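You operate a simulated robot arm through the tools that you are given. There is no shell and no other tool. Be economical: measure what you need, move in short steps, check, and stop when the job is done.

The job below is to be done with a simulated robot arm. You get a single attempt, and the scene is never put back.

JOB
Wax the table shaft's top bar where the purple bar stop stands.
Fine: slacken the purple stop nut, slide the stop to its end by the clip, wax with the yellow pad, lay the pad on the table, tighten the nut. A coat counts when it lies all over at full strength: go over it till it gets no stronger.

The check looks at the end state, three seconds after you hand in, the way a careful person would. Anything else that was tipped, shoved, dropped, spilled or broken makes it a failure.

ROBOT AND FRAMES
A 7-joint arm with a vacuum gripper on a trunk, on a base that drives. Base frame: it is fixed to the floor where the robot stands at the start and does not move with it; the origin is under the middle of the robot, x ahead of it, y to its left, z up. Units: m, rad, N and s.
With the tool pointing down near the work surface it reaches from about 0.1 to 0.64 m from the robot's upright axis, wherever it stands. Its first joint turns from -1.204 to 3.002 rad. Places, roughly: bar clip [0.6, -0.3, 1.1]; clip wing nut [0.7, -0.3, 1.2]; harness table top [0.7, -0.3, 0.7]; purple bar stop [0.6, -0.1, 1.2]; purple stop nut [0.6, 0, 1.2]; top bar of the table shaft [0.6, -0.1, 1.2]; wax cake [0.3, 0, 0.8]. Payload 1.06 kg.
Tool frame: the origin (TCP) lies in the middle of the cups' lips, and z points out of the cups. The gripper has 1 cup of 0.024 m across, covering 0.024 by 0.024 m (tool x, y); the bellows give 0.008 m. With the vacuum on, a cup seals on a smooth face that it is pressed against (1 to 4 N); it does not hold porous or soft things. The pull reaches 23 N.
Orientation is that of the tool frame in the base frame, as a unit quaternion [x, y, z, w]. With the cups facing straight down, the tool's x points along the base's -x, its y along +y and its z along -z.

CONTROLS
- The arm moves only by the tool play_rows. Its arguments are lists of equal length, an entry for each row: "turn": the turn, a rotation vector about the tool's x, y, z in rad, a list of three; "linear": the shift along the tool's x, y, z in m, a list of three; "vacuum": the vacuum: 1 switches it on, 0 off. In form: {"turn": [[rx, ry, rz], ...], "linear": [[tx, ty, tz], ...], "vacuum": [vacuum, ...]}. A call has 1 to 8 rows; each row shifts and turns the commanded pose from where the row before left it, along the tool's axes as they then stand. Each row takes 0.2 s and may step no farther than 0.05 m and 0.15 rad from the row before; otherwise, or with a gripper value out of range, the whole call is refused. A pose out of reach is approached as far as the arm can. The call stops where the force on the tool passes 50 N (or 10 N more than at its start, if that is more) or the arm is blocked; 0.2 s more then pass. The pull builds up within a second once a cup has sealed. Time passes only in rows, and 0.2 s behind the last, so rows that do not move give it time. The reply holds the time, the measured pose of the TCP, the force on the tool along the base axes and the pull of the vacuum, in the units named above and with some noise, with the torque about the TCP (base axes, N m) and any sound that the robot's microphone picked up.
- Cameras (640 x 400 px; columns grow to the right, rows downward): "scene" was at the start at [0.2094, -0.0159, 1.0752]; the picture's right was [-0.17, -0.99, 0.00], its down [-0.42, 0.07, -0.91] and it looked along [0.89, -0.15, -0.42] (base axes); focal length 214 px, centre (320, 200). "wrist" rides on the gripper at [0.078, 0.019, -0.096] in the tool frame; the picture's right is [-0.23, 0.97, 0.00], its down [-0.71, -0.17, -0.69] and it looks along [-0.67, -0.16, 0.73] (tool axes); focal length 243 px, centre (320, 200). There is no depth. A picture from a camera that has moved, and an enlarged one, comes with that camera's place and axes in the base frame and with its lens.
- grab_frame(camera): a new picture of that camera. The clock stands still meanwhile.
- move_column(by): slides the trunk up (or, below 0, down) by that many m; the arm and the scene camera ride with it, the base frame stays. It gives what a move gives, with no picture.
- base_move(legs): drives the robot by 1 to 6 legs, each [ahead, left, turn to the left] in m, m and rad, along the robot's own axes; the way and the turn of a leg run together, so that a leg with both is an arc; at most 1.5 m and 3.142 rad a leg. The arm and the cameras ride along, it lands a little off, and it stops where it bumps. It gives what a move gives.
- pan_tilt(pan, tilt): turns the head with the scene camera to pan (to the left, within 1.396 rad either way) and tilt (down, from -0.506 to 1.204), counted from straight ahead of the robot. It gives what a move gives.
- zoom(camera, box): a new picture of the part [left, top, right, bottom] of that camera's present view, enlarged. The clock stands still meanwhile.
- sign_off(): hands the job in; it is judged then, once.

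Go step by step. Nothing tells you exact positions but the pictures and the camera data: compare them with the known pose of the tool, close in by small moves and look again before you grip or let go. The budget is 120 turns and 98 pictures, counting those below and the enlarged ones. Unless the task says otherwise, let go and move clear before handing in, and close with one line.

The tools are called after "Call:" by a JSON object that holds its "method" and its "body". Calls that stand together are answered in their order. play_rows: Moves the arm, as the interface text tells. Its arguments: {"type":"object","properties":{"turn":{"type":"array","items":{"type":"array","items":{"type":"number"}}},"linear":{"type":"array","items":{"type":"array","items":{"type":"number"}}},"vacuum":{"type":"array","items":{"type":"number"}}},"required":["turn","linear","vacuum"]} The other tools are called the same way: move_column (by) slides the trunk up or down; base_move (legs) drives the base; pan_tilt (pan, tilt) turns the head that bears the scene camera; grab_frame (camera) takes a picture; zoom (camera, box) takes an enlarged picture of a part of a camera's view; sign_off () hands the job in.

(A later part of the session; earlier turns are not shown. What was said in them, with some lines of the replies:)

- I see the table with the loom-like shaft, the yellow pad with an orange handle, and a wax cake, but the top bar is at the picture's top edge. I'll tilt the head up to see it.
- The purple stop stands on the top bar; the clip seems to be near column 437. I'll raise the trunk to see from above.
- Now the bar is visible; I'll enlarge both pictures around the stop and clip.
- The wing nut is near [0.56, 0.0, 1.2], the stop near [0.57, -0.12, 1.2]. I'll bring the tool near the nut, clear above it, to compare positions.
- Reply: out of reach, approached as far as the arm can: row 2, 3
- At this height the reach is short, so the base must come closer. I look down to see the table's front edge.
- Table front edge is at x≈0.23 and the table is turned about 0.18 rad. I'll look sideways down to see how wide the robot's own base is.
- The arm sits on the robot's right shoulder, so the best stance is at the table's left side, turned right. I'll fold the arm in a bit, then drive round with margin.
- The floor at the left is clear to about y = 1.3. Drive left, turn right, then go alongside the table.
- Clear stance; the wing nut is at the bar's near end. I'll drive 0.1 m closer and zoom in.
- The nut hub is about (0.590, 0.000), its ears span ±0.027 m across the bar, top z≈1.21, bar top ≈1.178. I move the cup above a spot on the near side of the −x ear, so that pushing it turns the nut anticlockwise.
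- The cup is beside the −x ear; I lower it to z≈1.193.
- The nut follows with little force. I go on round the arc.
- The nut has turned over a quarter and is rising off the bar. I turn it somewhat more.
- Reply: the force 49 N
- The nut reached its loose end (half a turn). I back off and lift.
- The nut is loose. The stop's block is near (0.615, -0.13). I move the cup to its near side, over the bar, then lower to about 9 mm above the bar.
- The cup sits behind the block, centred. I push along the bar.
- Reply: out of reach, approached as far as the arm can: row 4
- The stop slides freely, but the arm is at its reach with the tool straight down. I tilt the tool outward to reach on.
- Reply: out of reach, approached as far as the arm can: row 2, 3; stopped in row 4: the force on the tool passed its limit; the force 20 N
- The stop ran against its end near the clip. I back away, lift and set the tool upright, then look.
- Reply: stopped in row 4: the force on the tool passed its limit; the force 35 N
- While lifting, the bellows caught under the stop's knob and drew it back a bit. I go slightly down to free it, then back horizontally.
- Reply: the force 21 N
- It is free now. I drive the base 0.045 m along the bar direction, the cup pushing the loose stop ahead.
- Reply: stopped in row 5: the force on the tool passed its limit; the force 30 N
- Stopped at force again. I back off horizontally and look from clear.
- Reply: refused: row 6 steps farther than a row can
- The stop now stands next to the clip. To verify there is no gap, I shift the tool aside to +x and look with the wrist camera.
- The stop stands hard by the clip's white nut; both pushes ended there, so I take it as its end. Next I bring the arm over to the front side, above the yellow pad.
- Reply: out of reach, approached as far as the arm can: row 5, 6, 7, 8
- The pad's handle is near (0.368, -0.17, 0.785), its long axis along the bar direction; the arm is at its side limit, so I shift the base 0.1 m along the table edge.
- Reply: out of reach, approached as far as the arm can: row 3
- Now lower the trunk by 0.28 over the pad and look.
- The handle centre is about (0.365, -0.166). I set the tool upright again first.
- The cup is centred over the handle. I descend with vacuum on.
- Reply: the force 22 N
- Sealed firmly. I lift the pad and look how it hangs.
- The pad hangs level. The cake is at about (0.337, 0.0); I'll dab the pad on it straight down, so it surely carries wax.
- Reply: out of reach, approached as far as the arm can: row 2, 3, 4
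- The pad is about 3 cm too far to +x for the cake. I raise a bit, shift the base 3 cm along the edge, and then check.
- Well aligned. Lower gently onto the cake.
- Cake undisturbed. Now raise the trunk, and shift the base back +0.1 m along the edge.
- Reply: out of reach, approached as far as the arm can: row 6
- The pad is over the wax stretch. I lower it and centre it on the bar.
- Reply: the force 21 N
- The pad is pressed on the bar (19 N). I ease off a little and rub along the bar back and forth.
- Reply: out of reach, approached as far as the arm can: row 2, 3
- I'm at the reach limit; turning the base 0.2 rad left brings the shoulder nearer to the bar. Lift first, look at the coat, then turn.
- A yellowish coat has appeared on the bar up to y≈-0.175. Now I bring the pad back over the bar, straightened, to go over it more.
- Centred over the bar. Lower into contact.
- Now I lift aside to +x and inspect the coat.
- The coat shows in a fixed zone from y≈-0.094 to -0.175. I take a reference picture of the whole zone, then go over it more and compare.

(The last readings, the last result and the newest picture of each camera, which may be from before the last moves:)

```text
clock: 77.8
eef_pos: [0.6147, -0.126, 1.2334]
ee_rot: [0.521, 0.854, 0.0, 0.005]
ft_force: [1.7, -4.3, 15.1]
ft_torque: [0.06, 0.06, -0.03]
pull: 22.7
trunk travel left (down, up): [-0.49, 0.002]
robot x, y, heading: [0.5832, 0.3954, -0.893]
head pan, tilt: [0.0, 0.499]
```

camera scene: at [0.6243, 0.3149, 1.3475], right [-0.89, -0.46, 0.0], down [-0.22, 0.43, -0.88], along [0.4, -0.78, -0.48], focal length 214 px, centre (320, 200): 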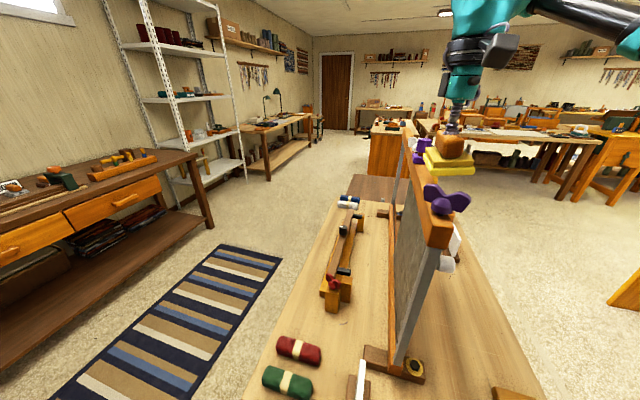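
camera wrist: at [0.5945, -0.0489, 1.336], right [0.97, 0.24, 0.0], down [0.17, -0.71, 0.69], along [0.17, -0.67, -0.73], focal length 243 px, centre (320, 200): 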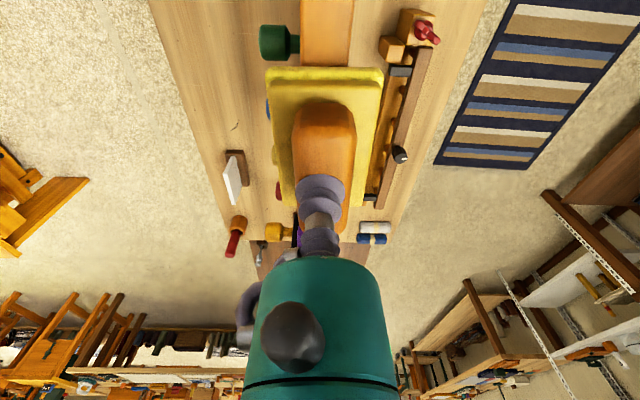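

Looks even. I do three more rounds of strokes, keeping the pressure.

Call:
{"method": "play_rows", "body": {"turn": [[0, 0, 0], [0, 0, 0], [0, 0, 0], [0, 0, 0], [0, 0, 0], [0, 0, 0], [0, 0, 0], [0, 0, 0]], "linear": [[-0.019, -0.0058, 0], [-0.019, -0.0058, 0], [0.019, 0.0058, 0], [0.019, 0.0058, 0], [0.019, 0.0058, 0], [0.019, 0.0058, 0], [-0.019, -0.0058, 0], [-0.019, -0.0058, 0.001]], "vacuum": [1, 1, 1, 1, 1, 1, 1, 1]}}

Call:
{"method": "play_rows", "body": {"turn": [[0, 0, 0], [0, 0, 0], [0, 0, 0], [0, 0, 0], [0, 0, 0], [0, 0, 0], [0, 0, 0], [0, 0, 0]], "linear": [[-0.019, -0.0058, 0], [-0.019, -0.0058, 0], [0.019, 0.0058, 0], [0.019, 0.0058, 0], [0.019, 0.0058, 0], [0.019, 0.0058, 0], [-0.019, -0.0058, 0], [-0.019, -0.0058, 0.001]], "vacuum": [1, 1, 1, 1, 1, 1, 1, 1]}}

Call:
{"method": "play_rows", "body": {"turn": [[0, 0, 0], [0, 0, 0], [0, 0, 0], [0, 0, 0], [0, 0, 0], [0, 0, 0], [0, 0, 0], [0, 0, 0]], "linear": [[-0.019, -0.0058, 0], [-0.019, -0.0058, 0], [0.019, 0.0058, 0], [0.019, 0.0058, 0], [0.019, 0.0058, 0], [0.019, 0.0058, 0], [-0.019, -0.0058, 0], [-0.019, -0.0058, 0]], "vacuum": [1, 1, 1, 1, 1, 1, 1, 1]}}

Call:
{"method": "play_rows", "body": {"turn": [[0, 0, 0], [0, 0, 0], [0, 0, 0], [0, 0, 0]], "linear": [[0, 0, -0.02], [0, 0, -0.018], [-0.0084, 0.0458, 0], [-0.0084, 0.0458, 0]], "vacuum": [1, 1, 1, 1]}}

Call:
{"method": "zoom", "body": {"camera": "wrist", "box": [120, 20, 320, 145]}}

Call:
{"method": "zoom", "body": {"camera": "scene", "box": [440, 150, 568, 230]}}

```text
clock: 79.6
eef_pos: [0.6161, -0.127, 1.2316]
ee_rot: [0.52, 0.854, 0.001, 0.003]
ft_force: [-0.6, 5.3, 9.5]
ft_torque: [-0.04, 0.04, -0.03]
pull: 23.0
trunk travel left (down, up): [-0.49, 0.002]
robot x, y, heading: [0.5832, 0.3993, -0.894]
head pan, tilt: [0.0, 0.499]
```

```text
clock: 81.4
eef_pos: [0.6147, -0.1245, 1.2307]
ee_rot: [0.519, 0.855, 0.0, 0.003]
ft_force: [-0.9, 7.9, 18.5]
ft_torque: [-0.07, 0.08, -0.02]
pull: 22.9
trunk travel left (down, up): [-0.49, 0.002]
robot x, y, heading: [0.5788, 0.3996, -0.896]
head pan, tilt: [0.0, 0.499]
```

```text
clock: 83.2
eef_pos: [0.6154, -0.1252, 1.2315]
ee_rot: [0.521, 0.854, 0.001, 0.003]
ft_force: [0.7, 7.7, 19.1]
ft_torque: [-0.1, -0.02, 0.03]
pull: 23.1
trunk travel left (down, up): [-0.49, 0.002]
robot x, y, heading: [0.5811, 0.3977, -0.894]
head pan, tilt: [0.0, 0.499]
```

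```text
clock: 84.2
eef_pos: [0.7027, -0.1022, 1.2677]
ee_rot: [0.515, 0.857, -0.004, -0.002]
ft_force: [-0.8, 0.1, -0.6]
ft_torque: [0.03, -0.01, 0.0]
pull: 22.8
out of reach, approached as far as the arm can: row 4
trunk travel left (down, up): [-0.49, 0.002]
robot x, y, heading: [0.5804, 0.3983, -0.893]
head pan, tilt: [0.0, 0.499]
```

```text
3.20 times, centred on (220, 82) of wrist
camera zoom: at [0.6827, -0.0227, 1.3633], right [0.97, 0.25, -0.01], down [0.19, -0.7, 0.69], along [0.16, -0.67, -0.73], focal length 776 px, centre (640, 576)
```

zoom: 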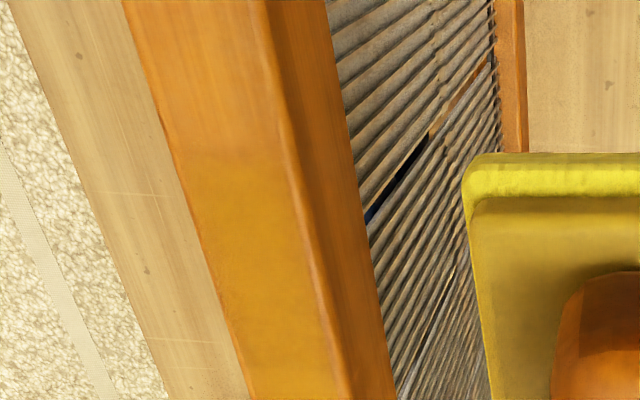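

```text
5.00 times, centred on (504, 190) of scene
camera zoom: at [0.6413, 0.3234, 1.3472], right [-0.78, -0.63, 0.0], down [-0.3, 0.37, -0.88], along [0.55, -0.68, -0.48], focal length 1072 px, centre (-600, 250)
```

zoom: 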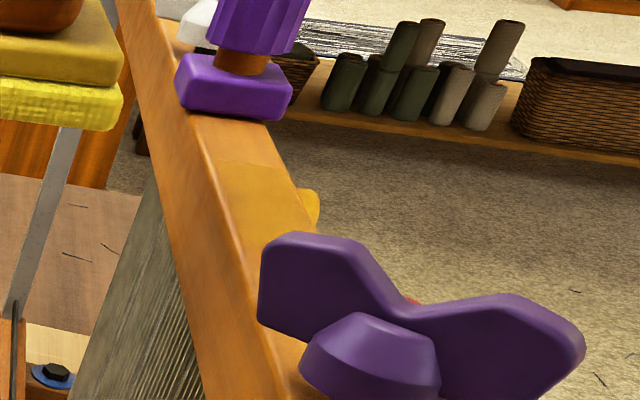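

The coat might be slightly stronger than before; I go over it again and compare.

Call:
{"method": "play_rows", "body": {"turn": [[0, 0, 0], [0, 0, 0], [0, 0, 0], [0, 0, 0], [0, 0, 0], [0, 0, 0], [0, 0, 0]], "linear": [[0.0084, -0.0458, 0], [0.0084, -0.0458, 0], [0, 0, 0.02], [0, 0, 0.01], [0, 0, 0.005], [0, 0, 0.003], [0, 0, 0.001]], "vacuum": [1, 1, 1, 1, 1, 1, 1]}}

Call:
{"method": "play_rows", "body": {"turn": [[0, 0, 0], [0, 0, 0], [0, 0, 0], [0, 0, 0], [0, 0, 0], [0, 0, 0], [0, 0, 0], [0, 0, 0]], "linear": [[-0.019, -0.0058, 0], [-0.019, -0.0058, 0], [0.019, 0.0058, 0], [0.019, 0.0058, 0], [0.019, 0.0058, 0], [0.019, 0.0058, 0], [-0.019, -0.0058, 0], [-0.019, -0.0058, 0]], "vacuum": [1, 1, 1, 1, 1, 1, 1, 1]}}

Call:
{"method": "play_rows", "body": {"turn": [[0, 0, 0], [0, 0, 0], [0, 0, 0], [0, 0, 0], [0, 0, 0], [0, 0, 0], [0, 0, 0], [0, 0, 0]], "linear": [[-0.019, -0.0058, 0], [-0.019, -0.0058, 0], [0.019, 0.0058, 0], [0.019, 0.0058, 0], [0.019, 0.0058, 0], [0.019, 0.0058, 0], [-0.019, -0.0058, 0], [-0.019, -0.0058, 0]], "vacuum": [1, 1, 1, 1, 1, 1, 1, 1]}}

Call:
{"method": "play_rows", "body": {"turn": [[0, 0, 0], [0, 0, 0], [0, 0, 0], [0, 0, 0], [0, 0, 0], [0, 0, 0], [0, 0, 0], [0, 0, 0]], "linear": [[-0.019, -0.0058, 0], [-0.019, -0.0058, 0], [0.019, 0.0058, 0], [0.019, 0.0058, 0], [0.019, 0.0058, 0], [0.019, 0.0058, 0], [-0.019, -0.0058, 0], [-0.019, -0.0058, 0]], "vacuum": [1, 1, 1, 1, 1, 1, 1, 1]}}

Call:
{"method": "play_rows", "body": {"turn": [[0, 0, 0], [0, 0, 0], [0, 0, 0], [0, 0, 0]], "linear": [[0, 0, -0.02], [0, 0, -0.018], [-0.0084, 0.0458, 0], [-0.0084, 0.0458, 0]], "vacuum": [1, 1, 1, 1]}}

Call:
{"method": "zoom", "body": {"camera": "wrist", "box": [120, 20, 320, 145]}}

Call:
{"method": "zoom", "body": {"camera": "wrist", "box": [146, 100, 290, 190]}}

```text
clock: 85.8
eef_pos: [0.6126, -0.1269, 1.2307]
ee_rot: [0.519, 0.855, 0.0, 0.005]
ft_force: [-2.7, -7.8, 25.6]
ft_torque: [0.08, 0.06, -0.03]
pull: 22.7
trunk travel left (down, up): [-0.49, 0.002]
robot x, y, heading: [0.5819, 0.4013, -0.894]
head pan, tilt: [0.0, 0.499]
```

```text
clock: 87.1
eef_pos: [0.6136, -0.1065, 1.2316]
ee_rot: [0.522, 0.853, 0.001, 0.009]
ft_force: [-0.4, -4.3, 19.9]
ft_torque: [0.16, 0.11, -0.01]
pull: 23.0
trunk travel left (down, up): [-0.49, 0.002]
robot x, y, heading: [0.5818, 0.3969, -0.895]
head pan, tilt: [0.0, 0.499]
stopped in row 6: the force on the tool passed its limit (the readings are from after the stop); the commanded pose is now the measured one
```

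```text
clock: 88.9
eef_pos: [0.6099, -0.1049, 1.231]
ee_rot: [0.522, 0.853, -0.001, 0.006]
ft_force: [0.0, 6.8, 16.4]
ft_torque: [-0.02, -0.02, -0.01]
pull: 22.4
trunk travel left (down, up): [-0.49, 0.002]
robot x, y, heading: [0.5787, 0.3977, -0.895]
head pan, tilt: [0.0, 0.499]
```

```text
clock: 90.7
eef_pos: [0.612, -0.1054, 1.2312]
ee_rot: [0.522, 0.853, -0.001, 0.007]
ft_force: [-1.2, 8.9, 17.8]
ft_torque: [-0.08, 0.0, -0.04]
pull: 22.6
trunk travel left (down, up): [-0.49, 0.002]
robot x, y, heading: [0.584, 0.3998, -0.895]
head pan, tilt: [0.0, 0.499]
```

```text
clock: 91.7
eef_pos: [0.7009, -0.0817, 1.2695]
ee_rot: [0.523, 0.853, 0.001, 0.004]
ft_force: [-0.5, -0.5, -0.9]
ft_torque: [0.0, 0.0, -0.04]
pull: 23.3
trunk travel left (down, up): [-0.49, 0.002]
robot x, y, heading: [0.5827, 0.4005, -0.894]
head pan, tilt: [0.0, 0.499]
```

```text
3.20 times, centred on (220, 82) of wrist
camera zoom: at [0.6804, -0.0029, 1.3643], right [0.97, 0.23, 0.01], down [0.16, -0.71, 0.69], along [0.16, -0.67, -0.72], focal length 776 px, centre (640, 576)
```

zoom: 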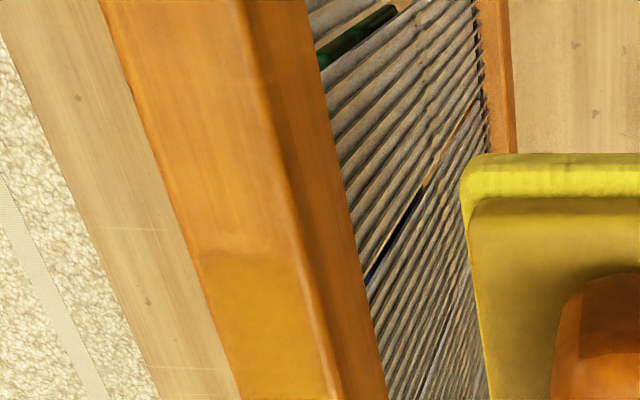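

```text
4.44 times, centred on (218, 145) of wrist
camera zoom: at [0.6804, -0.0029, 1.3643], right [0.97, 0.23, 0.01], down [0.16, -0.71, 0.69], along [0.16, -0.67, -0.72], focal length 1078 px, centre (773, 444)
```

zoom: 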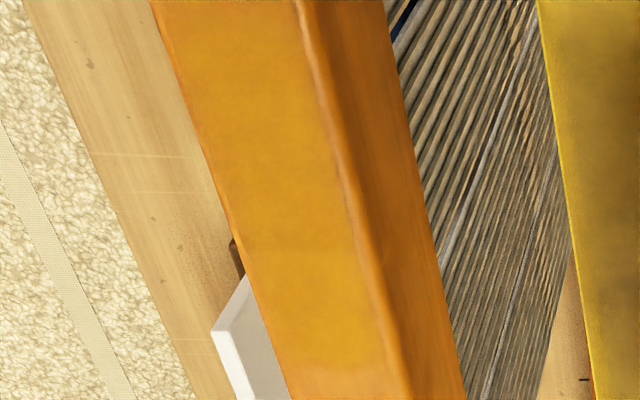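

The coat is even over the zone. One more round centred a little farther, for the far edge, then compare.

Call:
{"method": "play_rows", "body": {"turn": [[0, 0, 0], [0, 0, 0], [0, 0, 0], [0, 0, 0], [0, 0, 0], [0, 0, 0], [0, 0, 0]], "linear": [[-0.0045, -0.0335, 0], [-0.0045, -0.0335, 0], [-0.0045, -0.0335, 0], [0, 0, 0.02], [0, 0, 0.01], [0, 0, 0.005], [0, 0, 0.002]], "vacuum": [1, 1, 1, 1, 1, 1, 1]}}

Call:
{"method": "play_rows", "body": {"turn": [[0, 0, 0], [0, 0, 0], [0, 0, 0], [0, 0, 0], [0, 0, 0], [0, 0, 0], [0, 0, 0], [0, 0, 0]], "linear": [[-0.019, -0.0058, 0], [-0.019, -0.0058, 0], [0.019, 0.0058, 0], [0.019, 0.0058, 0], [0.019, 0.0058, 0], [-0.019, -0.0058, 0], [-0.019, -0.0058, 0], [0.019, 0.0058, 0]], "vacuum": [1, 1, 1, 1, 1, 1, 1, 1]}}

Call:
{"method": "play_rows", "body": {"turn": [[0, 0, 0], [0, 0, 0], [0, 0, 0], [0, 0, 0], [0, 0, 0], [0, 0, 0], [0, 0, 0], [0, 0, 0]], "linear": [[-0.019, -0.0058, 0], [0.019, 0.0058, 0], [0.019, 0.0058, 0], [0, 0, -0.02], [0, 0, -0.018], [0.0045, 0.0335, 0], [0.0045, 0.0335, 0], [0.0045, 0.0335, 0]], "vacuum": [1, 1, 1, 1, 1, 1, 1, 1]}}

Call:
{"method": "zoom", "body": {"camera": "wrist", "box": [146, 100, 290, 190]}}

Call:
{"method": "zoom", "body": {"camera": "scene", "box": [440, 150, 568, 230]}}

```text
clock: 93.3
eef_pos: [0.6164, -0.1385, 1.2332]
ee_rot: [0.523, 0.853, 0.0, 0.008]
ft_force: [0.6, -4.4, 10.7]
ft_torque: [0.03, 0.02, -0.02]
pull: 22.8
trunk travel left (down, up): [-0.49, 0.002]
robot x, y, heading: [0.5797, 0.4004, -0.891]
head pan, tilt: [0.0, 0.499]
```

```text
clock: 95.1
eef_pos: [0.6178, -0.1385, 1.2328]
ee_rot: [0.522, 0.853, -0.001, 0.008]
ft_force: [0.2, -5.6, 14.8]
ft_torque: [0.04, 0.03, 0.06]
pull: 22.7
trunk travel left (down, up): [-0.49, 0.002]
robot x, y, heading: [0.5804, 0.3983, -0.895]
head pan, tilt: [0.0, 0.499]
```

```text
clock: 96.9
eef_pos: [0.6977, -0.0615, 1.2706]
ee_rot: [0.523, 0.852, 0.0, 0.005]
ft_force: [-0.9, -0.2, -0.9]
ft_torque: [-0.04, 0.06, 0.01]
pull: 23.2
trunk travel left (down, up): [-0.49, 0.002]
robot x, y, heading: [0.5827, 0.3963, -0.892]
head pan, tilt: [0.0, 0.499]
```

```text
4.44 times, centred on (218, 145) of wrist
camera zoom: at [0.6776, 0.0182, 1.3647], right [0.97, 0.23, 0.01], down [0.16, -0.7, 0.69], along [0.17, -0.67, -0.72], focal length 1078 px, centre (773, 444)
```

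zoom: 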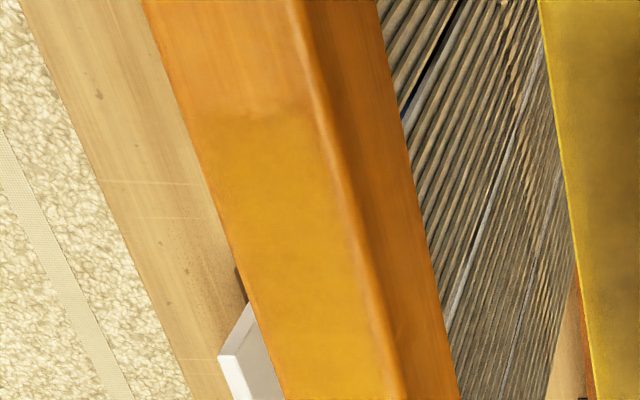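

```text
5.00 times, centred on (504, 190) of scene
camera zoom: at [0.6411, 0.3248, 1.3474], right [-0.78, -0.63, 0.0], down [-0.3, 0.37, -0.88], along [0.55, -0.68, -0.48], focal length 1072 px, centre (-600, 250)
```

zoom: 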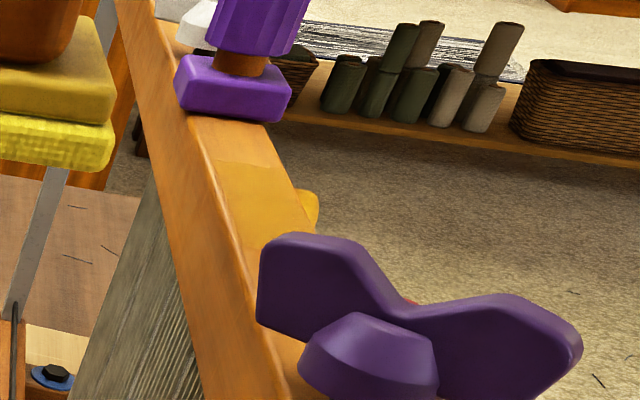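

The coat seems a touch stronger again, so I go over it with several more rounds.

Call:
{"method": "play_rows", "body": {"turn": [[0, 0, 0], [0, 0, 0], [0, 0, 0], [0, 0, 0], [0, 0, 0], [0, 0, 0], [0, 0, 0]], "linear": [[-0.0045, -0.0335, 0], [-0.0045, -0.0335, 0], [-0.0045, -0.0335, 0], [-0.0095, -0.003, 0.02], [0, 0, 0.01], [0, 0, 0.005], [0, 0, 0.003]], "vacuum": [1, 1, 1, 1, 1, 1, 1]}}

Call:
{"method": "play_rows", "body": {"turn": [[0, 0, 0], [0, 0, 0], [0, 0, 0], [0, 0, 0], [0, 0, 0], [0, 0, 0], [0, 0, 0], [0, 0, 0]], "linear": [[-0.019, -0.0058, 0], [-0.019, -0.0058, 0], [0.019, 0.0058, 0], [0.019, 0.0058, 0], [0.019, 0.0058, 0], [0.019, 0.0058, 0], [-0.019, -0.0058, 0], [-0.019, -0.0058, 0]], "vacuum": [1, 1, 1, 1, 1, 1, 1, 1]}}

Call:
{"method": "play_rows", "body": {"turn": [[0, 0, 0], [0, 0, 0], [0, 0, 0], [0, 0, 0], [0, 0, 0], [0, 0, 0], [0, 0, 0], [0, 0, 0]], "linear": [[-0.019, -0.0058, 0], [-0.019, -0.0058, 0], [0.019, 0.0058, 0], [0.019, 0.0058, 0], [0.019, 0.0058, 0], [0.019, 0.0058, 0], [-0.019, -0.0058, 0], [-0.019, -0.0058, 0]], "vacuum": [1, 1, 1, 1, 1, 1, 1, 1]}}

Call:
{"method": "play_rows", "body": {"turn": [[0, 0, 0], [0, 0, 0], [0, 0, 0], [0, 0, 0], [0, 0, 0], [0, 0, 0], [0, 0, 0], [0, 0, 0]], "linear": [[-0.019, -0.0058, 0], [-0.019, -0.0058, 0], [0.019, 0.0058, 0], [0.019, 0.0058, 0], [0.019, 0.0058, 0], [0.019, 0.0058, 0], [-0.019, -0.0058, 0], [-0.019, -0.0058, 0]], "vacuum": [1, 1, 1, 1, 1, 1, 1, 1]}}

Call:
{"method": "play_rows", "body": {"turn": [[0, 0, 0], [0, 0, 0], [0, 0, 0], [0, 0, 0], [0, 0, 0], [0, 0, 0], [0, 0, 0], [0, 0, 0]], "linear": [[-0.019, -0.0058, 0], [-0.019, -0.0058, 0], [0.019, 0.0058, 0], [0.019, 0.0058, 0], [0.019, 0.0058, 0], [0.019, 0.0058, 0], [-0.019, -0.0058, 0], [-0.019, -0.0058, 0]], "vacuum": [1, 1, 1, 1, 1, 1, 1, 1]}}

Call:
{"method": "play_rows", "body": {"turn": [[0, 0, 0], [0, 0, 0], [0, 0, 0], [0, 0, 0], [0, 0, 0]], "linear": [[0, 0, -0.02], [0, 0, -0.018], [0.0077, 0.0355, 0], [0.0077, 0.0355, 0], [0.0077, 0.0355, 0]], "vacuum": [1, 1, 1, 1, 1]}}

Call:
{"method": "zoom", "body": {"camera": "wrist", "box": [146, 100, 290, 190]}}

Call:
{"method": "zoom", "body": {"camera": "scene", "box": [440, 150, 568, 230]}}

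```text
clock: 98.5
eef_pos: [0.6164, -0.1282, 1.2334]
ee_rot: [0.521, 0.853, 0.0, 0.008]
ft_force: [-0.4, -4.3, 14.2]
ft_torque: [0.04, 0.04, 0.01]
pull: 22.8
trunk travel left (down, up): [-0.49, 0.002]
robot x, y, heading: [0.5822, 0.3994, -0.893]
head pan, tilt: [0.0, 0.499]
```

```text
clock: 100.3
eef_pos: [0.6154, -0.1274, 1.2323]
ee_rot: [0.522, 0.853, -0.001, 0.006]
ft_force: [-0.5, 3.8, 7.4]
ft_torque: [-0.01, -0.01, 0.01]
pull: 23.5
trunk travel left (down, up): [-0.49, 0.002]
robot x, y, heading: [0.582, 0.3996, -0.895]
head pan, tilt: [0.0, 0.499]
```

```text
clock: 102.1
eef_pos: [0.6148, -0.125, 1.2316]
ee_rot: [0.522, 0.853, 0.0, 0.007]
ft_force: [-0.6, 3.3, 8.4]
ft_torque: [0.01, 0.0, -0.03]
pull: 22.0
trunk travel left (down, up): [-0.49, 0.002]
robot x, y, heading: [0.5804, 0.3974, -0.893]
head pan, tilt: [0.0, 0.499]
```

```text
clock: 103.9
eef_pos: [0.6172, -0.1266, 1.2321]
ee_rot: [0.521, 0.853, -0.001, 0.007]
ft_force: [-0.7, 2.4, 6.5]
ft_torque: [0.01, -0.01, -0.05]
pull: 22.9
trunk travel left (down, up): [-0.49, 0.002]
robot x, y, heading: [0.5822, 0.3981, -0.897]
head pan, tilt: [0.0, 0.499]
```

```text
clock: 105.7
eef_pos: [0.6144, -0.1251, 1.2317]
ee_rot: [0.521, 0.853, 0.0, 0.005]
ft_force: [-0.9, 6.7, 16.3]
ft_torque: [-0.06, -0.04, -0.07]
pull: 22.7
trunk travel left (down, up): [-0.49, 0.002]
robot x, y, heading: [0.5801, 0.3975, -0.897]
head pan, tilt: [0.0, 0.499]
```

```text
clock: 106.9
eef_pos: [0.7009, -0.0569, 1.2688]
ee_rot: [0.523, 0.852, -0.001, 0.006]
ft_force: [0.2, 0.4, -0.3]
ft_torque: [0.01, 0.04, 0.04]
pull: 23.0
trunk travel left (down, up): [-0.49, 0.002]
robot x, y, heading: [0.5772, 0.3993, -0.89]
head pan, tilt: [0.0, 0.499]
```

```text
4.44 times, centred on (218, 145) of wrist
camera zoom: at [0.6817, 0.0213, 1.3646], right [0.97, 0.23, 0.01], down [0.16, -0.7, 0.69], along [0.17, -0.67, -0.72], focal length 1078 px, centre (773, 444)
```

zoom: 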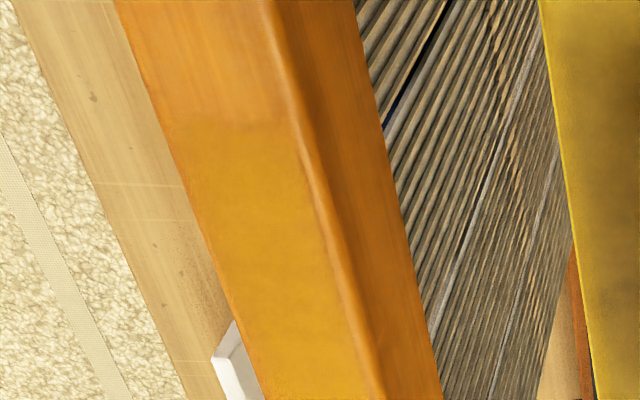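

```text
5.00 times, centred on (504, 190) of scene
camera zoom: at [0.6411, 0.3249, 1.3474], right [-0.78, -0.63, 0.0], down [-0.3, 0.37, -0.88], along [0.55, -0.68, -0.48], focal length 1072 px, centre (-600, 250)
```

zoom: 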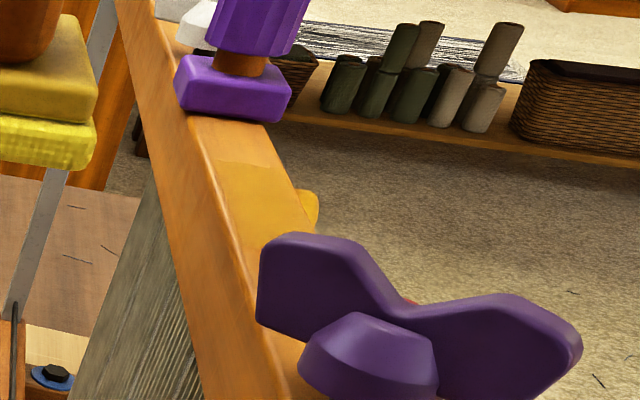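

The coat no longer gets stronger: full strength. Now I carry the pad over the bar (clear of the nut) to the front side and shift the base back to lay it at its old place.

Call:
{"method": "play_rows", "body": {"turn": [[0, 0, 0], [0, 0, 0], [0, 0, 0], [0, 0, 0], [0, 0, 0], [0, 0, 0], [0, 0, 0], [0, 0, 0]], "linear": [[-0.031, -0.016, 0], [-0.031, -0.016, 0], [0.0219, -0.0338, 0], [0.0219, -0.0338, 0], [0.0219, -0.0338, 0], [0.0219, -0.0338, 0], [0.0219, -0.0338, 0], [0.02, -0.03, 0]], "vacuum": [1, 1, 1, 1, 1, 1, 1, 1]}}

Call:
{"method": "base_move", "body": {"legs": [[0, 0, -0.2], [-0.023, -0.075, 0]]}}

Call:
{"method": "grab_frame", "body": {"camera": "wrist"}}

```text
clock: 108.7
eef_pos: [0.4566, -0.1014, 1.2654]
ee_rot: [0.522, 0.853, 0.0, 0.006]
ft_force: [0.0, -0.1, -0.3]
ft_torque: [-0.01, 0.03, -0.03]
pull: 22.8
out of reach, approached as far as the arm can: row 2
trunk travel left (down, up): [-0.49, 0.002]
robot x, y, heading: [0.5805, 0.4007, -0.893]
head pan, tilt: [0.0, 0.499]
```

```text
clock: 110.5
eef_pos: [0.283, -0.0789, 1.2657]
ee_rot: [0.607, 0.794, 0.0, 0.006]
ft_force: [-0.6, -0.7, -0.9]
ft_torque: [0.0, -0.03, -0.01]
pull: 23.0
trunk travel left (down, up): [-0.49, 0.002]
robot x, y, heading: [0.5059, 0.3867, -1.097]
head pan, tilt: [0.0, 0.499]
```

```text
18 pictures are left
camera wrist: at [0.2777, 0.0034, 1.3597], right [1.0, 0.03, 0.01], down [0.02, -0.72, 0.69], along [0.03, -0.69, -0.72], focal length 243 px, centre (320, 200)
```

wrist: 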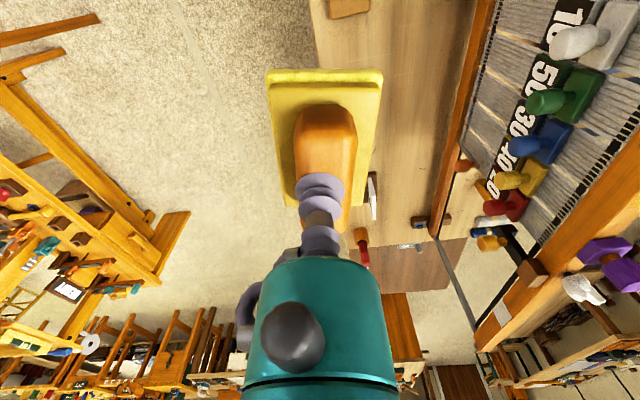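

Call:
{"method": "play_rows", "body": {"turn": [[0, 0, -0.1], [0, 0, -0.1], [0, 0, 0], [0, 0, 0]], "linear": [[0, 0, 0], [0, 0, 0], [-0.0415, 0.019, 0], [-0.0415, 0.019, 0]], "vacuum": [1, 1, 1, 1]}}

Call:
{"method": "move_column", "body": {"by": -0.28}}

```text
clock: 111.5
eef_pos: [0.3477, -0.1396, 1.2658]
ee_rot: [0.546, 0.838, 0.0, 0.005]
ft_force: [-0.4, -0.4, -0.5]
ft_torque: [0.0, 0.0, -0.04]
pull: 22.7
out of reach, approached as far as the arm can: row 2
trunk travel left (down, up): [-0.49, 0.002]
robot x, y, heading: [0.5067, 0.3854, -1.094]
head pan, tilt: [0.0, 0.499]
```

```text
clock: 114.4
eef_pos: [0.3516, -0.1381, 0.987]
ee_rot: [0.545, 0.838, -0.001, 0.007]
ft_force: [-0.5, 0.0, -1.0]
ft_torque: [0.01, 0.02, -0.04]
pull: 23.4
trunk travel left (down, up): [-0.21, 0.282]
robot x, y, heading: [0.5073, 0.386, -1.102]
head pan, tilt: [0.0, 0.499]
```

Call:
{"method": "play_rows", "body": {"turn": [[0, 0, 0], [0, 0, 0], [0, 0, 0], [0, 0, 0], [0, 0, 0]], "linear": [[-0.035, 0.0043, 0], [0, 0, 0.04], [0, 0, 0.04], [0, 0, 0.04], [0, 0, 0.035]], "vacuum": [1, 1, 1, 1, 1]}}

Call:
{"method": "pan_tilt", "body": {"pan": -0.3, "tilt": 0.6}}

Call:
{"method": "grab_frame", "body": {"camera": "scene"}}

```text
clock: 115.6
eef_pos: [0.3697, -0.1696, 0.8328]
ee_rot: [0.544, 0.839, -0.001, 0.006]
ft_force: [-0.6, 0.7, -0.5]
ft_torque: [-0.02, 0.0, 0.0]
pull: 23.3
trunk travel left (down, up): [-0.21, 0.282]
robot x, y, heading: [0.5022, 0.3859, -1.096]
head pan, tilt: [0.0, 0.499]
```

```text
clock: 116.4
eef_pos: [0.3701, -0.1685, 0.8324]
ee_rot: [0.546, 0.838, -0.002, 0.006]
ft_force: [-0.2, 0.6, -1.4]
ft_torque: [-0.03, 0.01, -0.01]
pull: 23.1
trunk travel left (down, up): [-0.21, 0.282]
robot x, y, heading: [0.5067, 0.3862, -1.098]
head pan, tilt: [-0.3, 0.6]
```

```text
17 pictures are left
camera scene: at [0.5765, 0.1888, 1.045], right [-0.99, -0.17, 0.0], down [-0.1, 0.56, -0.83], along [0.14, -0.81, -0.56], focal length 214 px, centre (320, 200)
```

scene: 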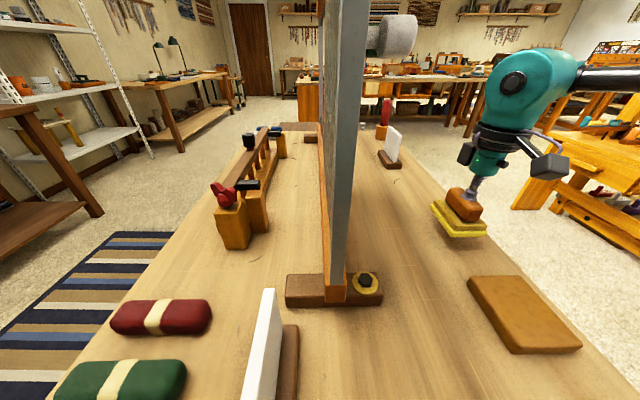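

Over its old place. Lower to the table.

Call:
{"method": "play_rows", "body": {"turn": [[0, 0, 0], [0, 0, 0], [0, 0, 0], [0, 0, 0]], "linear": [[0, 0, 0.022], [0, 0, 0.006], [0, 0, 0.004], [0, 0, 0.003]], "vacuum": [1, 1, 1, 1]}}

```text
clock: 117.4
eef_pos: [0.3704, -0.1706, 0.7972]
ee_rot: [0.545, 0.838, -0.003, 0.007]
ft_force: [-3.5, -2.2, 10.6]
ft_torque: [0.05, -0.03, -0.01]
pull: 23.1
trunk travel left (down, up): [-0.21, 0.282]
robot x, y, heading: [0.5071, 0.3844, -1.098]
head pan, tilt: [-0.3, 0.6]
```

It rests on the table (10 N). Vacuum off, wait, then rise.

Call:
{"method": "play_rows", "body": {"turn": [[0, 0, 0], [0, 0, 0], [0, 0, 0], [0, 0, 0], [0, 0, 0], [0, 0, 0]], "linear": [[0, 0, -0.002], [0, 0, 0], [0, 0, 0], [0, 0, -0.01], [0, 0, -0.04], [0, 0, -0.04]], "vacuum": [0, 0, 0, 0, 0, 0]}}

Call:
{"method": "grab_frame", "body": {"camera": "scene"}}

```text
clock: 118.8
eef_pos: [0.3694, -0.1675, 0.889]
ee_rot: [0.545, 0.838, -0.001, 0.005]
ft_force: [1.4, -0.3, 0.5]
ft_torque: [-0.01, 0.03, 0.03]
pull: 0.1
trunk travel left (down, up): [-0.21, 0.282]
robot x, y, heading: [0.5082, 0.3861, -1.102]
head pan, tilt: [-0.3, 0.6]
```

```text
16 pictures are left
camera scene: at [0.5765, 0.189, 1.045], right [-0.99, -0.17, 0.0], down [-0.1, 0.56, -0.83], along [0.14, -0.81, -0.56], focal length 214 px, centre (320, 200)
```

scene: 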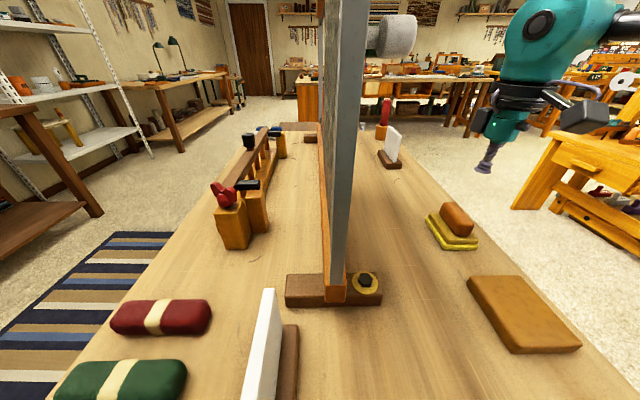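

The pad lies flat on the table; cake unmoved. Now back up to the nut to tighten it clockwise.

Call:
{"method": "play_rows", "body": {"turn": [[0, 0, 0], [0, 0, 0], [0, 0, 0]], "linear": [[0.0292, 0.0312, 0], [0.0292, 0.0312, 0], [0.0292, 0.0312, 0]], "vacuum": [0, 0, 0]}}

Call:
{"method": "move_column", "body": {"by": 0.28}}

Call:
{"method": "play_rows", "body": {"turn": [[0, 0, 0], [0, 0, 0]], "linear": [[0, 0, -0.045], [0, 0, -0.04]], "vacuum": [0, 0]}}

Call:
{"method": "pan_tilt", "body": {"pan": 0.0, "tilt": 0.6}}

Call:
{"method": "grab_frame", "body": {"camera": "wrist"}}

Call:
{"method": "grab_frame", "body": {"camera": "scene"}}

```text
clock: 119.6
eef_pos: [0.4188, -0.0494, 0.8893]
ee_rot: [0.546, 0.838, -0.002, 0.006]
ft_force: [0.8, 0.2, 0.3]
ft_torque: [-0.03, 0.02, 0.01]
pull: 0.1
trunk travel left (down, up): [-0.21, 0.282]
robot x, y, heading: [0.5029, 0.3864, -1.094]
head pan, tilt: [-0.3, 0.6]
```

```text
clock: 122.4
eef_pos: [0.4205, -0.0513, 1.1682]
ee_rot: [0.545, 0.839, -0.001, 0.006]
ft_force: [-0.2, -0.4, -0.3]
ft_torque: [0.05, 0.0, -0.02]
pull: 0.1
trunk travel left (down, up): [-0.49, 0.002]
robot x, y, heading: [0.5061, 0.3846, -1.104]
head pan, tilt: [-0.3, 0.6]
```

```text
clock: 123.0
eef_pos: [0.4195, -0.0503, 1.2518]
ee_rot: [0.546, 0.838, -0.001, 0.006]
ft_force: [-0.3, 0.0, 0.2]
ft_torque: [0.03, 0.01, 0.03]
pull: 0.1
trunk travel left (down, up): [-0.49, 0.002]
robot x, y, heading: [0.5077, 0.3885, -1.092]
head pan, tilt: [-0.3, 0.6]
```

```text
clock: 123.8
eef_pos: [0.4199, -0.0509, 1.2506]
ee_rot: [0.544, 0.839, -0.003, 0.007]
ft_force: [-0.6, -0.2, -0.5]
ft_torque: [0.0, 0.01, 0.0]
pull: 0.1
trunk travel left (down, up): [-0.49, 0.002]
robot x, y, heading: [0.5078, 0.3844, -1.097]
head pan, tilt: [0.0, 0.6]
```

```text
15 pictures are left
camera wrist: at [0.4032, 0.0304, 1.3462], right [0.98, 0.18, 0.01], down [0.12, -0.71, 0.69], along [0.13, -0.68, -0.72], focal length 243 px, centre (320, 200)
```

wrist: 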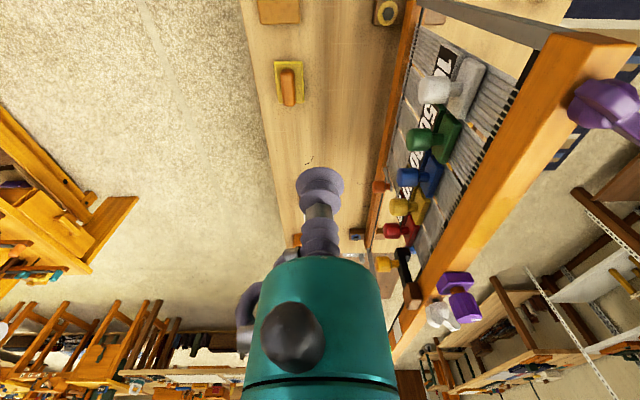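

```text
14 pictures are left
camera scene: at [0.5468, 0.3043, 1.3384], right [-0.89, -0.45, 0.0], down [-0.26, 0.5, -0.83], along [0.37, -0.74, -0.56], focal length 214 px, centre (320, 200)
```

scene: 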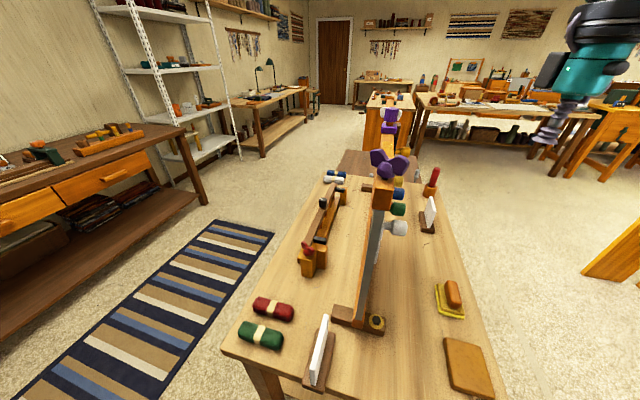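

Call:
{"method": "zoom", "body": {"camera": "scene", "box": [344, 100, 440, 160]}}

Call:
{"method": "zoom", "body": {"camera": "wrist", "box": [360, 240, 520, 340]}}

```text
6.67 times, centred on (392, 130) of scene
camera zoom: at [0.5468, 0.3043, 1.3384], right [-0.89, -0.45, 0.0], down [-0.26, 0.5, -0.83], along [0.37, -0.74, -0.56], focal length 1430 px, centre (-160, 667)
```

zoom: 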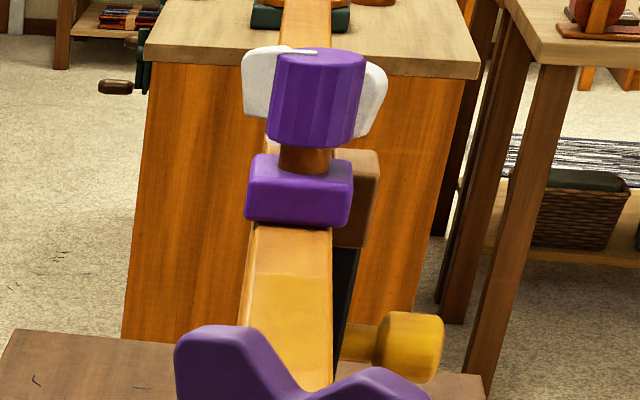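

```text
4.00 times, centred on (440, 290) of wrist
camera zoom: at [0.4032, 0.0304, 1.3462], right [0.98, 0.18, 0.01], down [0.12, -0.71, 0.69], along [0.13, -0.68, -0.72], focal length 970 px, centre (-160, -160)
```

zoom: 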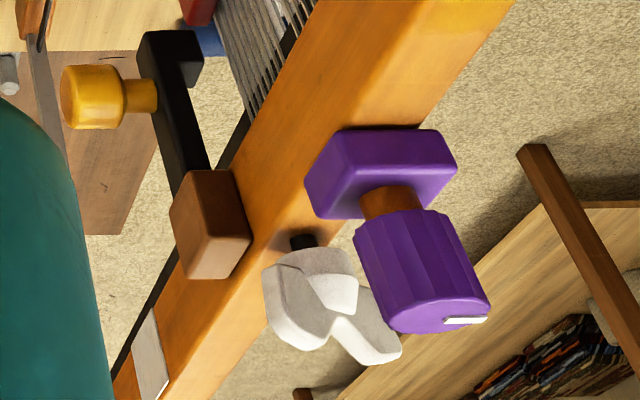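

The stop is tight by the clip and the nut's ears lie across the bar. I move the cup to the near (+y) side of the +x ear, still above.

Call:
{"method": "play_rows", "body": {"turn": [[0, 0, 0], [0, 0, 0], [0, 0, 0], [0, 0, 0], [0, 0, 0], [0, 0, 0]], "linear": [[-0.0011, 0.0424, 0], [-0.0011, 0.0424, 0], [-0.0011, 0.0424, 0], [-0.0011, 0.0424, 0], [-0.0011, 0.0424, 0], [0, 0, 0.02]], "vacuum": [0, 0, 0, 0, 0, 0]}}

Call:
{"method": "zoom", "body": {"camera": "scene", "box": [312, 110, 440, 190]}}

Call:
{"method": "zoom", "body": {"camera": "wrist", "box": [240, 130, 400, 230]}}

```text
clock: 125.2
eef_pos: [0.5828, 0.0125, 1.2332]
ee_rot: [0.545, 0.838, -0.001, 0.005]
ft_force: [0.4, -0.5, -0.8]
ft_torque: [-0.01, 0.01, -0.01]
pull: 0.1
out of reach, approached as far as the arm can: row 5
trunk travel left (down, up): [-0.49, 0.002]
robot x, y, heading: [0.5037, 0.385, -1.1]
head pan, tilt: [0.0, 0.6]
```

```text
5.00 times, centred on (376, 150) of scene
camera zoom: at [0.5471, 0.3036, 1.3384], right [-0.89, -0.45, 0.0], down [-0.26, 0.5, -0.82], along [0.38, -0.73, -0.57], focal length 1072 px, centre (40, 450)
```

zoom: 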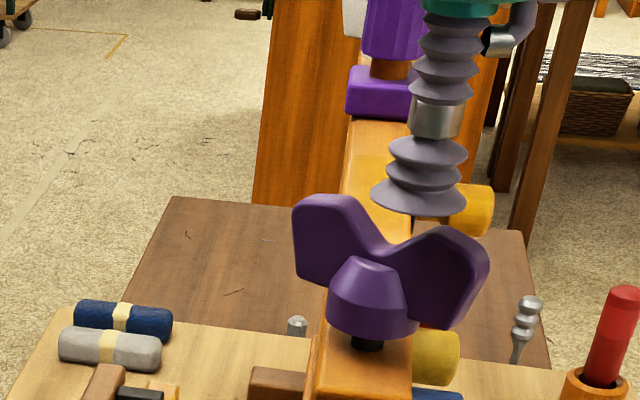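

```text
4.00 times, centred on (320, 180) of wrist
camera zoom: at [0.5668, 0.0933, 1.3281], right [0.98, 0.18, 0.01], down [0.12, -0.71, 0.69], along [0.13, -0.68, -0.72], focal length 970 px, centre (320, 280)
```

zoom: 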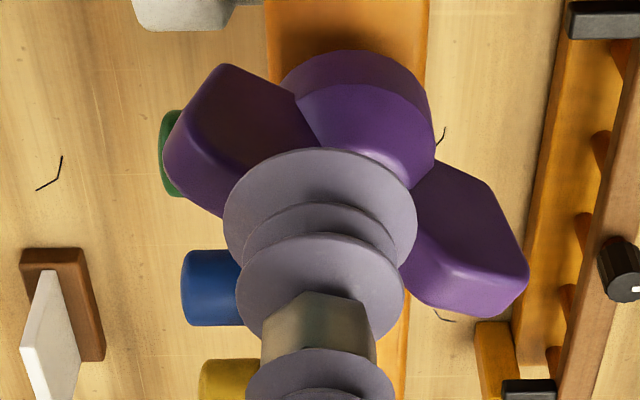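

The arm is at an inner limit here. I raise and shift the base to the earlier nut-turning stance.

Call:
{"method": "play_rows", "body": {"turn": [[0, 0, 0]], "linear": [[0, 0, -0.025]], "vacuum": [0]}}

Call:
{"method": "base_move", "body": {"legs": [[-0.004, 0.103, 0]]}}

```text
clock: 125.6
eef_pos: [0.5804, 0.014, 1.2577]
ee_rot: [0.548, 0.837, 0.001, 0.007]
ft_force: [-0.7, -0.8, 0.9]
ft_torque: [0.03, 0.01, 0.01]
pull: 0.1
trunk travel left (down, up): [-0.49, 0.002]
robot x, y, heading: [0.5051, 0.3889, -1.1]
head pan, tilt: [0.0, 0.6]
```

```text
clock: 126.8
eef_pos: [0.6721, 0.0645, 1.2576]
ee_rot: [0.548, 0.836, 0.0, 0.007]
ft_force: [0.2, 0.1, -0.2]
ft_torque: [-0.01, 0.02, -0.02]
pull: 0.1
trunk travel left (down, up): [-0.49, 0.002]
robot x, y, heading: [0.5936, 0.4347, -1.096]
head pan, tilt: [0.0, 0.6]
```

Call:
{"method": "play_rows", "body": {"turn": [[0, 0, 0], [0, 0, 0], [0, 0, 0]], "linear": [[-0.0053, -0.0329, 0], [-0.0053, -0.0329, 0], [0, 0, 0.028]], "vacuum": [0, 0, 0]}}

Call:
{"method": "zoom", "body": {"camera": "wrist", "box": [220, 120, 380, 220]}}

```text
clock: 127.6
eef_pos: [0.6155, 0.0269, 1.2303]
ee_rot: [0.547, 0.837, 0.0, 0.007]
ft_force: [0.9, -0.8, 0.1]
ft_torque: [-0.01, 0.01, -0.02]
pull: 0.0
trunk travel left (down, up): [-0.49, 0.002]
robot x, y, heading: [0.5966, 0.4384, -1.095]
head pan, tilt: [0.0, 0.6]
```

```text
4.00 times, centred on (300, 170) of wrist
camera zoom: at [0.599, 0.1069, 1.3257], right [0.98, 0.17, 0.01], down [0.12, -0.71, 0.69], along [0.13, -0.68, -0.72], focal length 970 px, centre (400, 320)
```

zoom: 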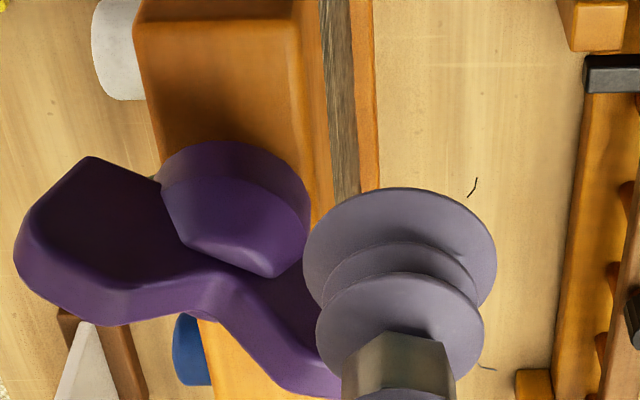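

Placement is right; lower to z≈1.196 and start the clockwise arc.

Call:
{"method": "play_rows", "body": {"turn": [[0, 0, 0], [0, 0, 0]], "linear": [[0, 0, 0.017], [0, 0, 0.018]], "vacuum": [0, 0]}}

```text
clock: 128.2
eef_pos: [0.6169, 0.0268, 1.194]
ee_rot: [0.547, 0.837, 0.0, 0.007]
ft_force: [0.3, -0.6, -0.3]
ft_torque: [-0.02, -0.01, -0.06]
pull: 0.0
trunk travel left (down, up): [-0.49, 0.002]
robot x, y, heading: [0.5977, 0.4386, -1.094]
head pan, tilt: [0.0, 0.6]
```

Call:
{"method": "play_rows", "body": {"turn": [[0, 0, 0], [0, 0, 0], [0, 0, 0], [0, 0, 0], [0, 0, 0], [0, 0, 0]], "linear": [[-0.0123, -0.0043, 0], [-0.0089, -0.0009, 0], [-0.0082, -0.0036, 0], [-0.0067, -0.0059, 0], [-0.0049, -0.0076, 0], [-0.0022, -0.0087, 0]], "vacuum": [0, 0, 0, 0, 0, 0]}}

Call:
{"method": "zoom", "body": {"camera": "scene", "box": [380, 90, 508, 170]}}

```text
clock: 129.6
eef_pos: [0.6046, -0.0255, 1.1947]
ee_rot: [0.548, 0.837, 0.0, 0.008]
ft_force: [2.5, 1.0, 0.2]
ft_torque: [0.04, -0.02, -0.02]
pull: 0.0
trunk travel left (down, up): [-0.49, 0.002]
robot x, y, heading: [0.5975, 0.4362, -1.1]
head pan, tilt: [0.0, 0.6]
```

```text
5.00 times, centred on (444, 130) of scene
camera zoom: at [0.6373, 0.355, 1.3384], right [-0.89, -0.46, 0.0], down [-0.26, 0.5, -0.83], along [0.38, -0.73, -0.56], focal length 1072 px, centre (-300, 550)
```

zoom: 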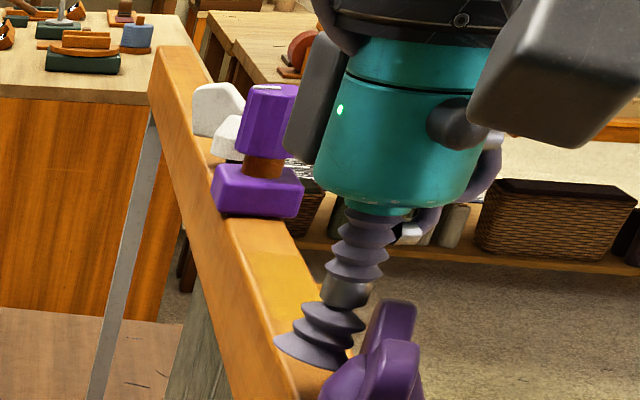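

It turns clockwise as wanted. I continue the arc until it is tight.

Call:
{"method": "play_rows", "body": {"turn": [[0, 0, 0], [0, 0, 0], [0, 0, 0], [0, 0, 0]], "linear": [[0.0003, -0.0089, 0], [0.0031, -0.0084, 0], [0.0053, -0.0072, 0], [0.0073, -0.0053, 0]], "vacuum": [0, 0, 0, 0]}}

Call:
{"method": "zoom", "body": {"camera": "scene", "box": [396, 110, 524, 190]}}

```text
clock: 130.6
eef_pos: [0.5704, -0.0224, 1.1927]
ee_rot: [0.547, 0.837, 0.0, 0.007]
ft_force: [-1.1, -0.2, 0.8]
ft_torque: [0.01, 0.02, 0.03]
pull: 0.0
trunk travel left (down, up): [-0.49, 0.002]
robot x, y, heading: [0.5986, 0.4339, -1.096]
head pan, tilt: [0.0, 0.6]
```

```text
5.00 times, centred on (460, 150) of scene
camera zoom: at [0.6371, 0.355, 1.3384], right [-0.89, -0.46, 0.0], down [-0.26, 0.5, -0.83], along [0.38, -0.73, -0.56], focal length 1072 px, centre (-380, 450)
```

zoom: 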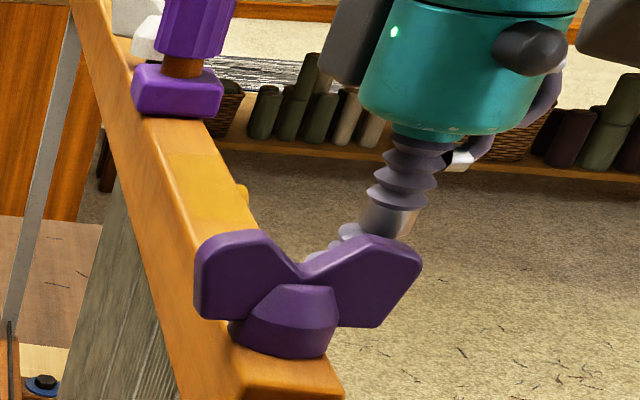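

Call:
{"method": "play_rows", "body": {"turn": [[0, 0, 0], [0, 0, 0]], "linear": [[0.0084, -0.003, 0], [0.0088, -0.0003, 0]], "vacuum": [0, 0]}}

```text
clock: 131.2
eef_pos: [0.5677, -0.0189, 1.1942]
ee_rot: [0.549, 0.836, -0.003, 0.016]
ft_force: [14.6, -30.3, 0.9]
ft_torque: [0.05, 0.0, -0.09]
pull: 0.1
trunk travel left (down, up): [-0.49, 0.002]
robot x, y, heading: [0.5981, 0.4338, -1.099]
head pan, tilt: [0.0, 0.6]
stopped in row 2: the force on the tool passed its limit (the readings are from after the stop); the commanded pose is now the measured one
```

Blocked hard: the nut is tight. One more short press to make sure, then back off and lift clear.

Call:
{"method": "play_rows", "body": {"turn": [[0, 0, 0], [0, 0, 0]], "linear": [[0.006, -0.001, 0], [0.003, 0, 0]], "vacuum": [0, 0]}}

Call:
{"method": "play_rows", "body": {"turn": [[0, 0, 0], [0, 0, 0], [0, 0, 0], [0, 0, 0]], "linear": [[-0.012, -0.003, 0], [-0.012, -0.003, 0], [0, 0, -0.04], [0, 0, -0.03]], "vacuum": [0, 0, 0, 0]}}

Call:
{"method": "zoom", "body": {"camera": "scene", "box": [376, 80, 536, 180]}}

```text
clock: 131.6
eef_pos: [0.5671, -0.018, 1.1954]
ee_rot: [0.549, 0.835, -0.006, 0.022]
ft_force: [11.0, -26.4, 0.7]
ft_torque: [-0.01, -0.04, -0.08]
pull: 0.0
trunk travel left (down, up): [-0.49, 0.002]
robot x, y, heading: [0.5969, 0.4349, -1.097]
head pan, tilt: [0.0, 0.6]
stopped in row 1: the force on the tool passed its limit (the readings are from after the stop); the commanded pose is now the measured one
```

```text
clock: 132.6
eef_pos: [0.5676, -0.0363, 1.269]
ee_rot: [0.549, 0.836, -0.006, 0.02]
ft_force: [0.8, 0.1, 0.1]
ft_torque: [0.02, -0.01, 0.04]
pull: 0.1
trunk travel left (down, up): [-0.49, 0.002]
robot x, y, heading: [0.5975, 0.4335, -1.096]
head pan, tilt: [0.0, 0.6]
```

```text
4.00 times, centred on (456, 130) of scene
camera zoom: at [0.6384, 0.3537, 1.3384], right [-0.89, -0.46, 0.0], down [-0.26, 0.5, -0.83], along [0.38, -0.73, -0.56], focal length 858 px, centre (-224, 480)
```

zoom: 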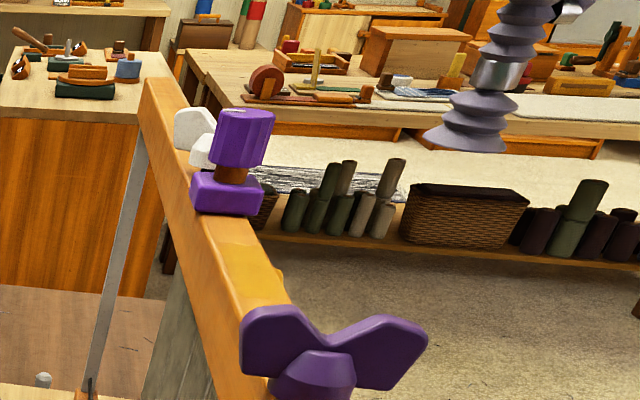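

The nut is tight in its original orientation, the stop stands by the clip and the coat is visible. I withdraw the arm and take a last overall look.

Call:
{"method": "play_rows", "body": {"turn": [[0, 0, 0], [0, 0, 0], [0, 0, 0]], "linear": [[0.031, 0.028, 0], [0.031, 0.028, 0], [0.031, 0.028, 0]], "vacuum": [0, 0, 0]}}

Call:
{"method": "grab_frame", "body": {"camera": "scene"}}

```text
clock: 133.4
eef_pos: [0.6083, 0.0865, 1.2654]
ee_rot: [0.55, 0.835, -0.006, 0.021]
ft_force: [0.5, 0.1, -0.1]
ft_torque: [-0.01, -0.03, 0.0]
pull: 0.1
trunk travel left (down, up): [-0.49, 0.002]
robot x, y, heading: [0.5956, 0.4364, -1.096]
head pan, tilt: [0.0, 0.6]
```

```text
5 pictures are left
camera scene: at [0.6386, 0.3544, 1.3385], right [-0.89, -0.46, 0.0], down [-0.26, 0.5, -0.83], along [0.38, -0.73, -0.56], focal length 214 px, centre (320, 200)
```

scene: 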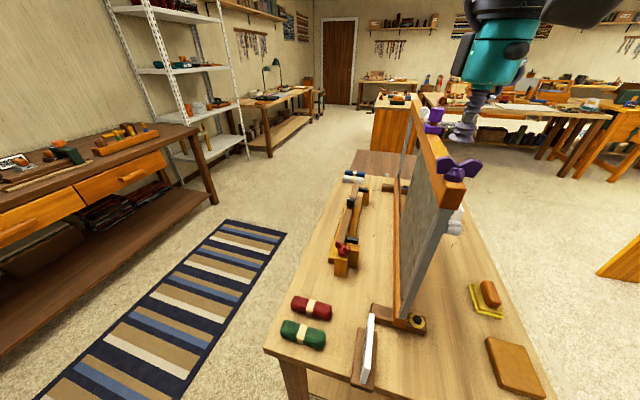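

Everything is in place, with nothing tipped or shoved, so I hand in.

Call:
{"method": "sign_off", "body": {}}

```text
The job is handed in.
```

I waxed the bar where the purple stop stood until the coat looked even and further passes made no visible difference. The stop is slid up by the clip, the pad lies flat on the table at its old place, and the nut is tightened hard.
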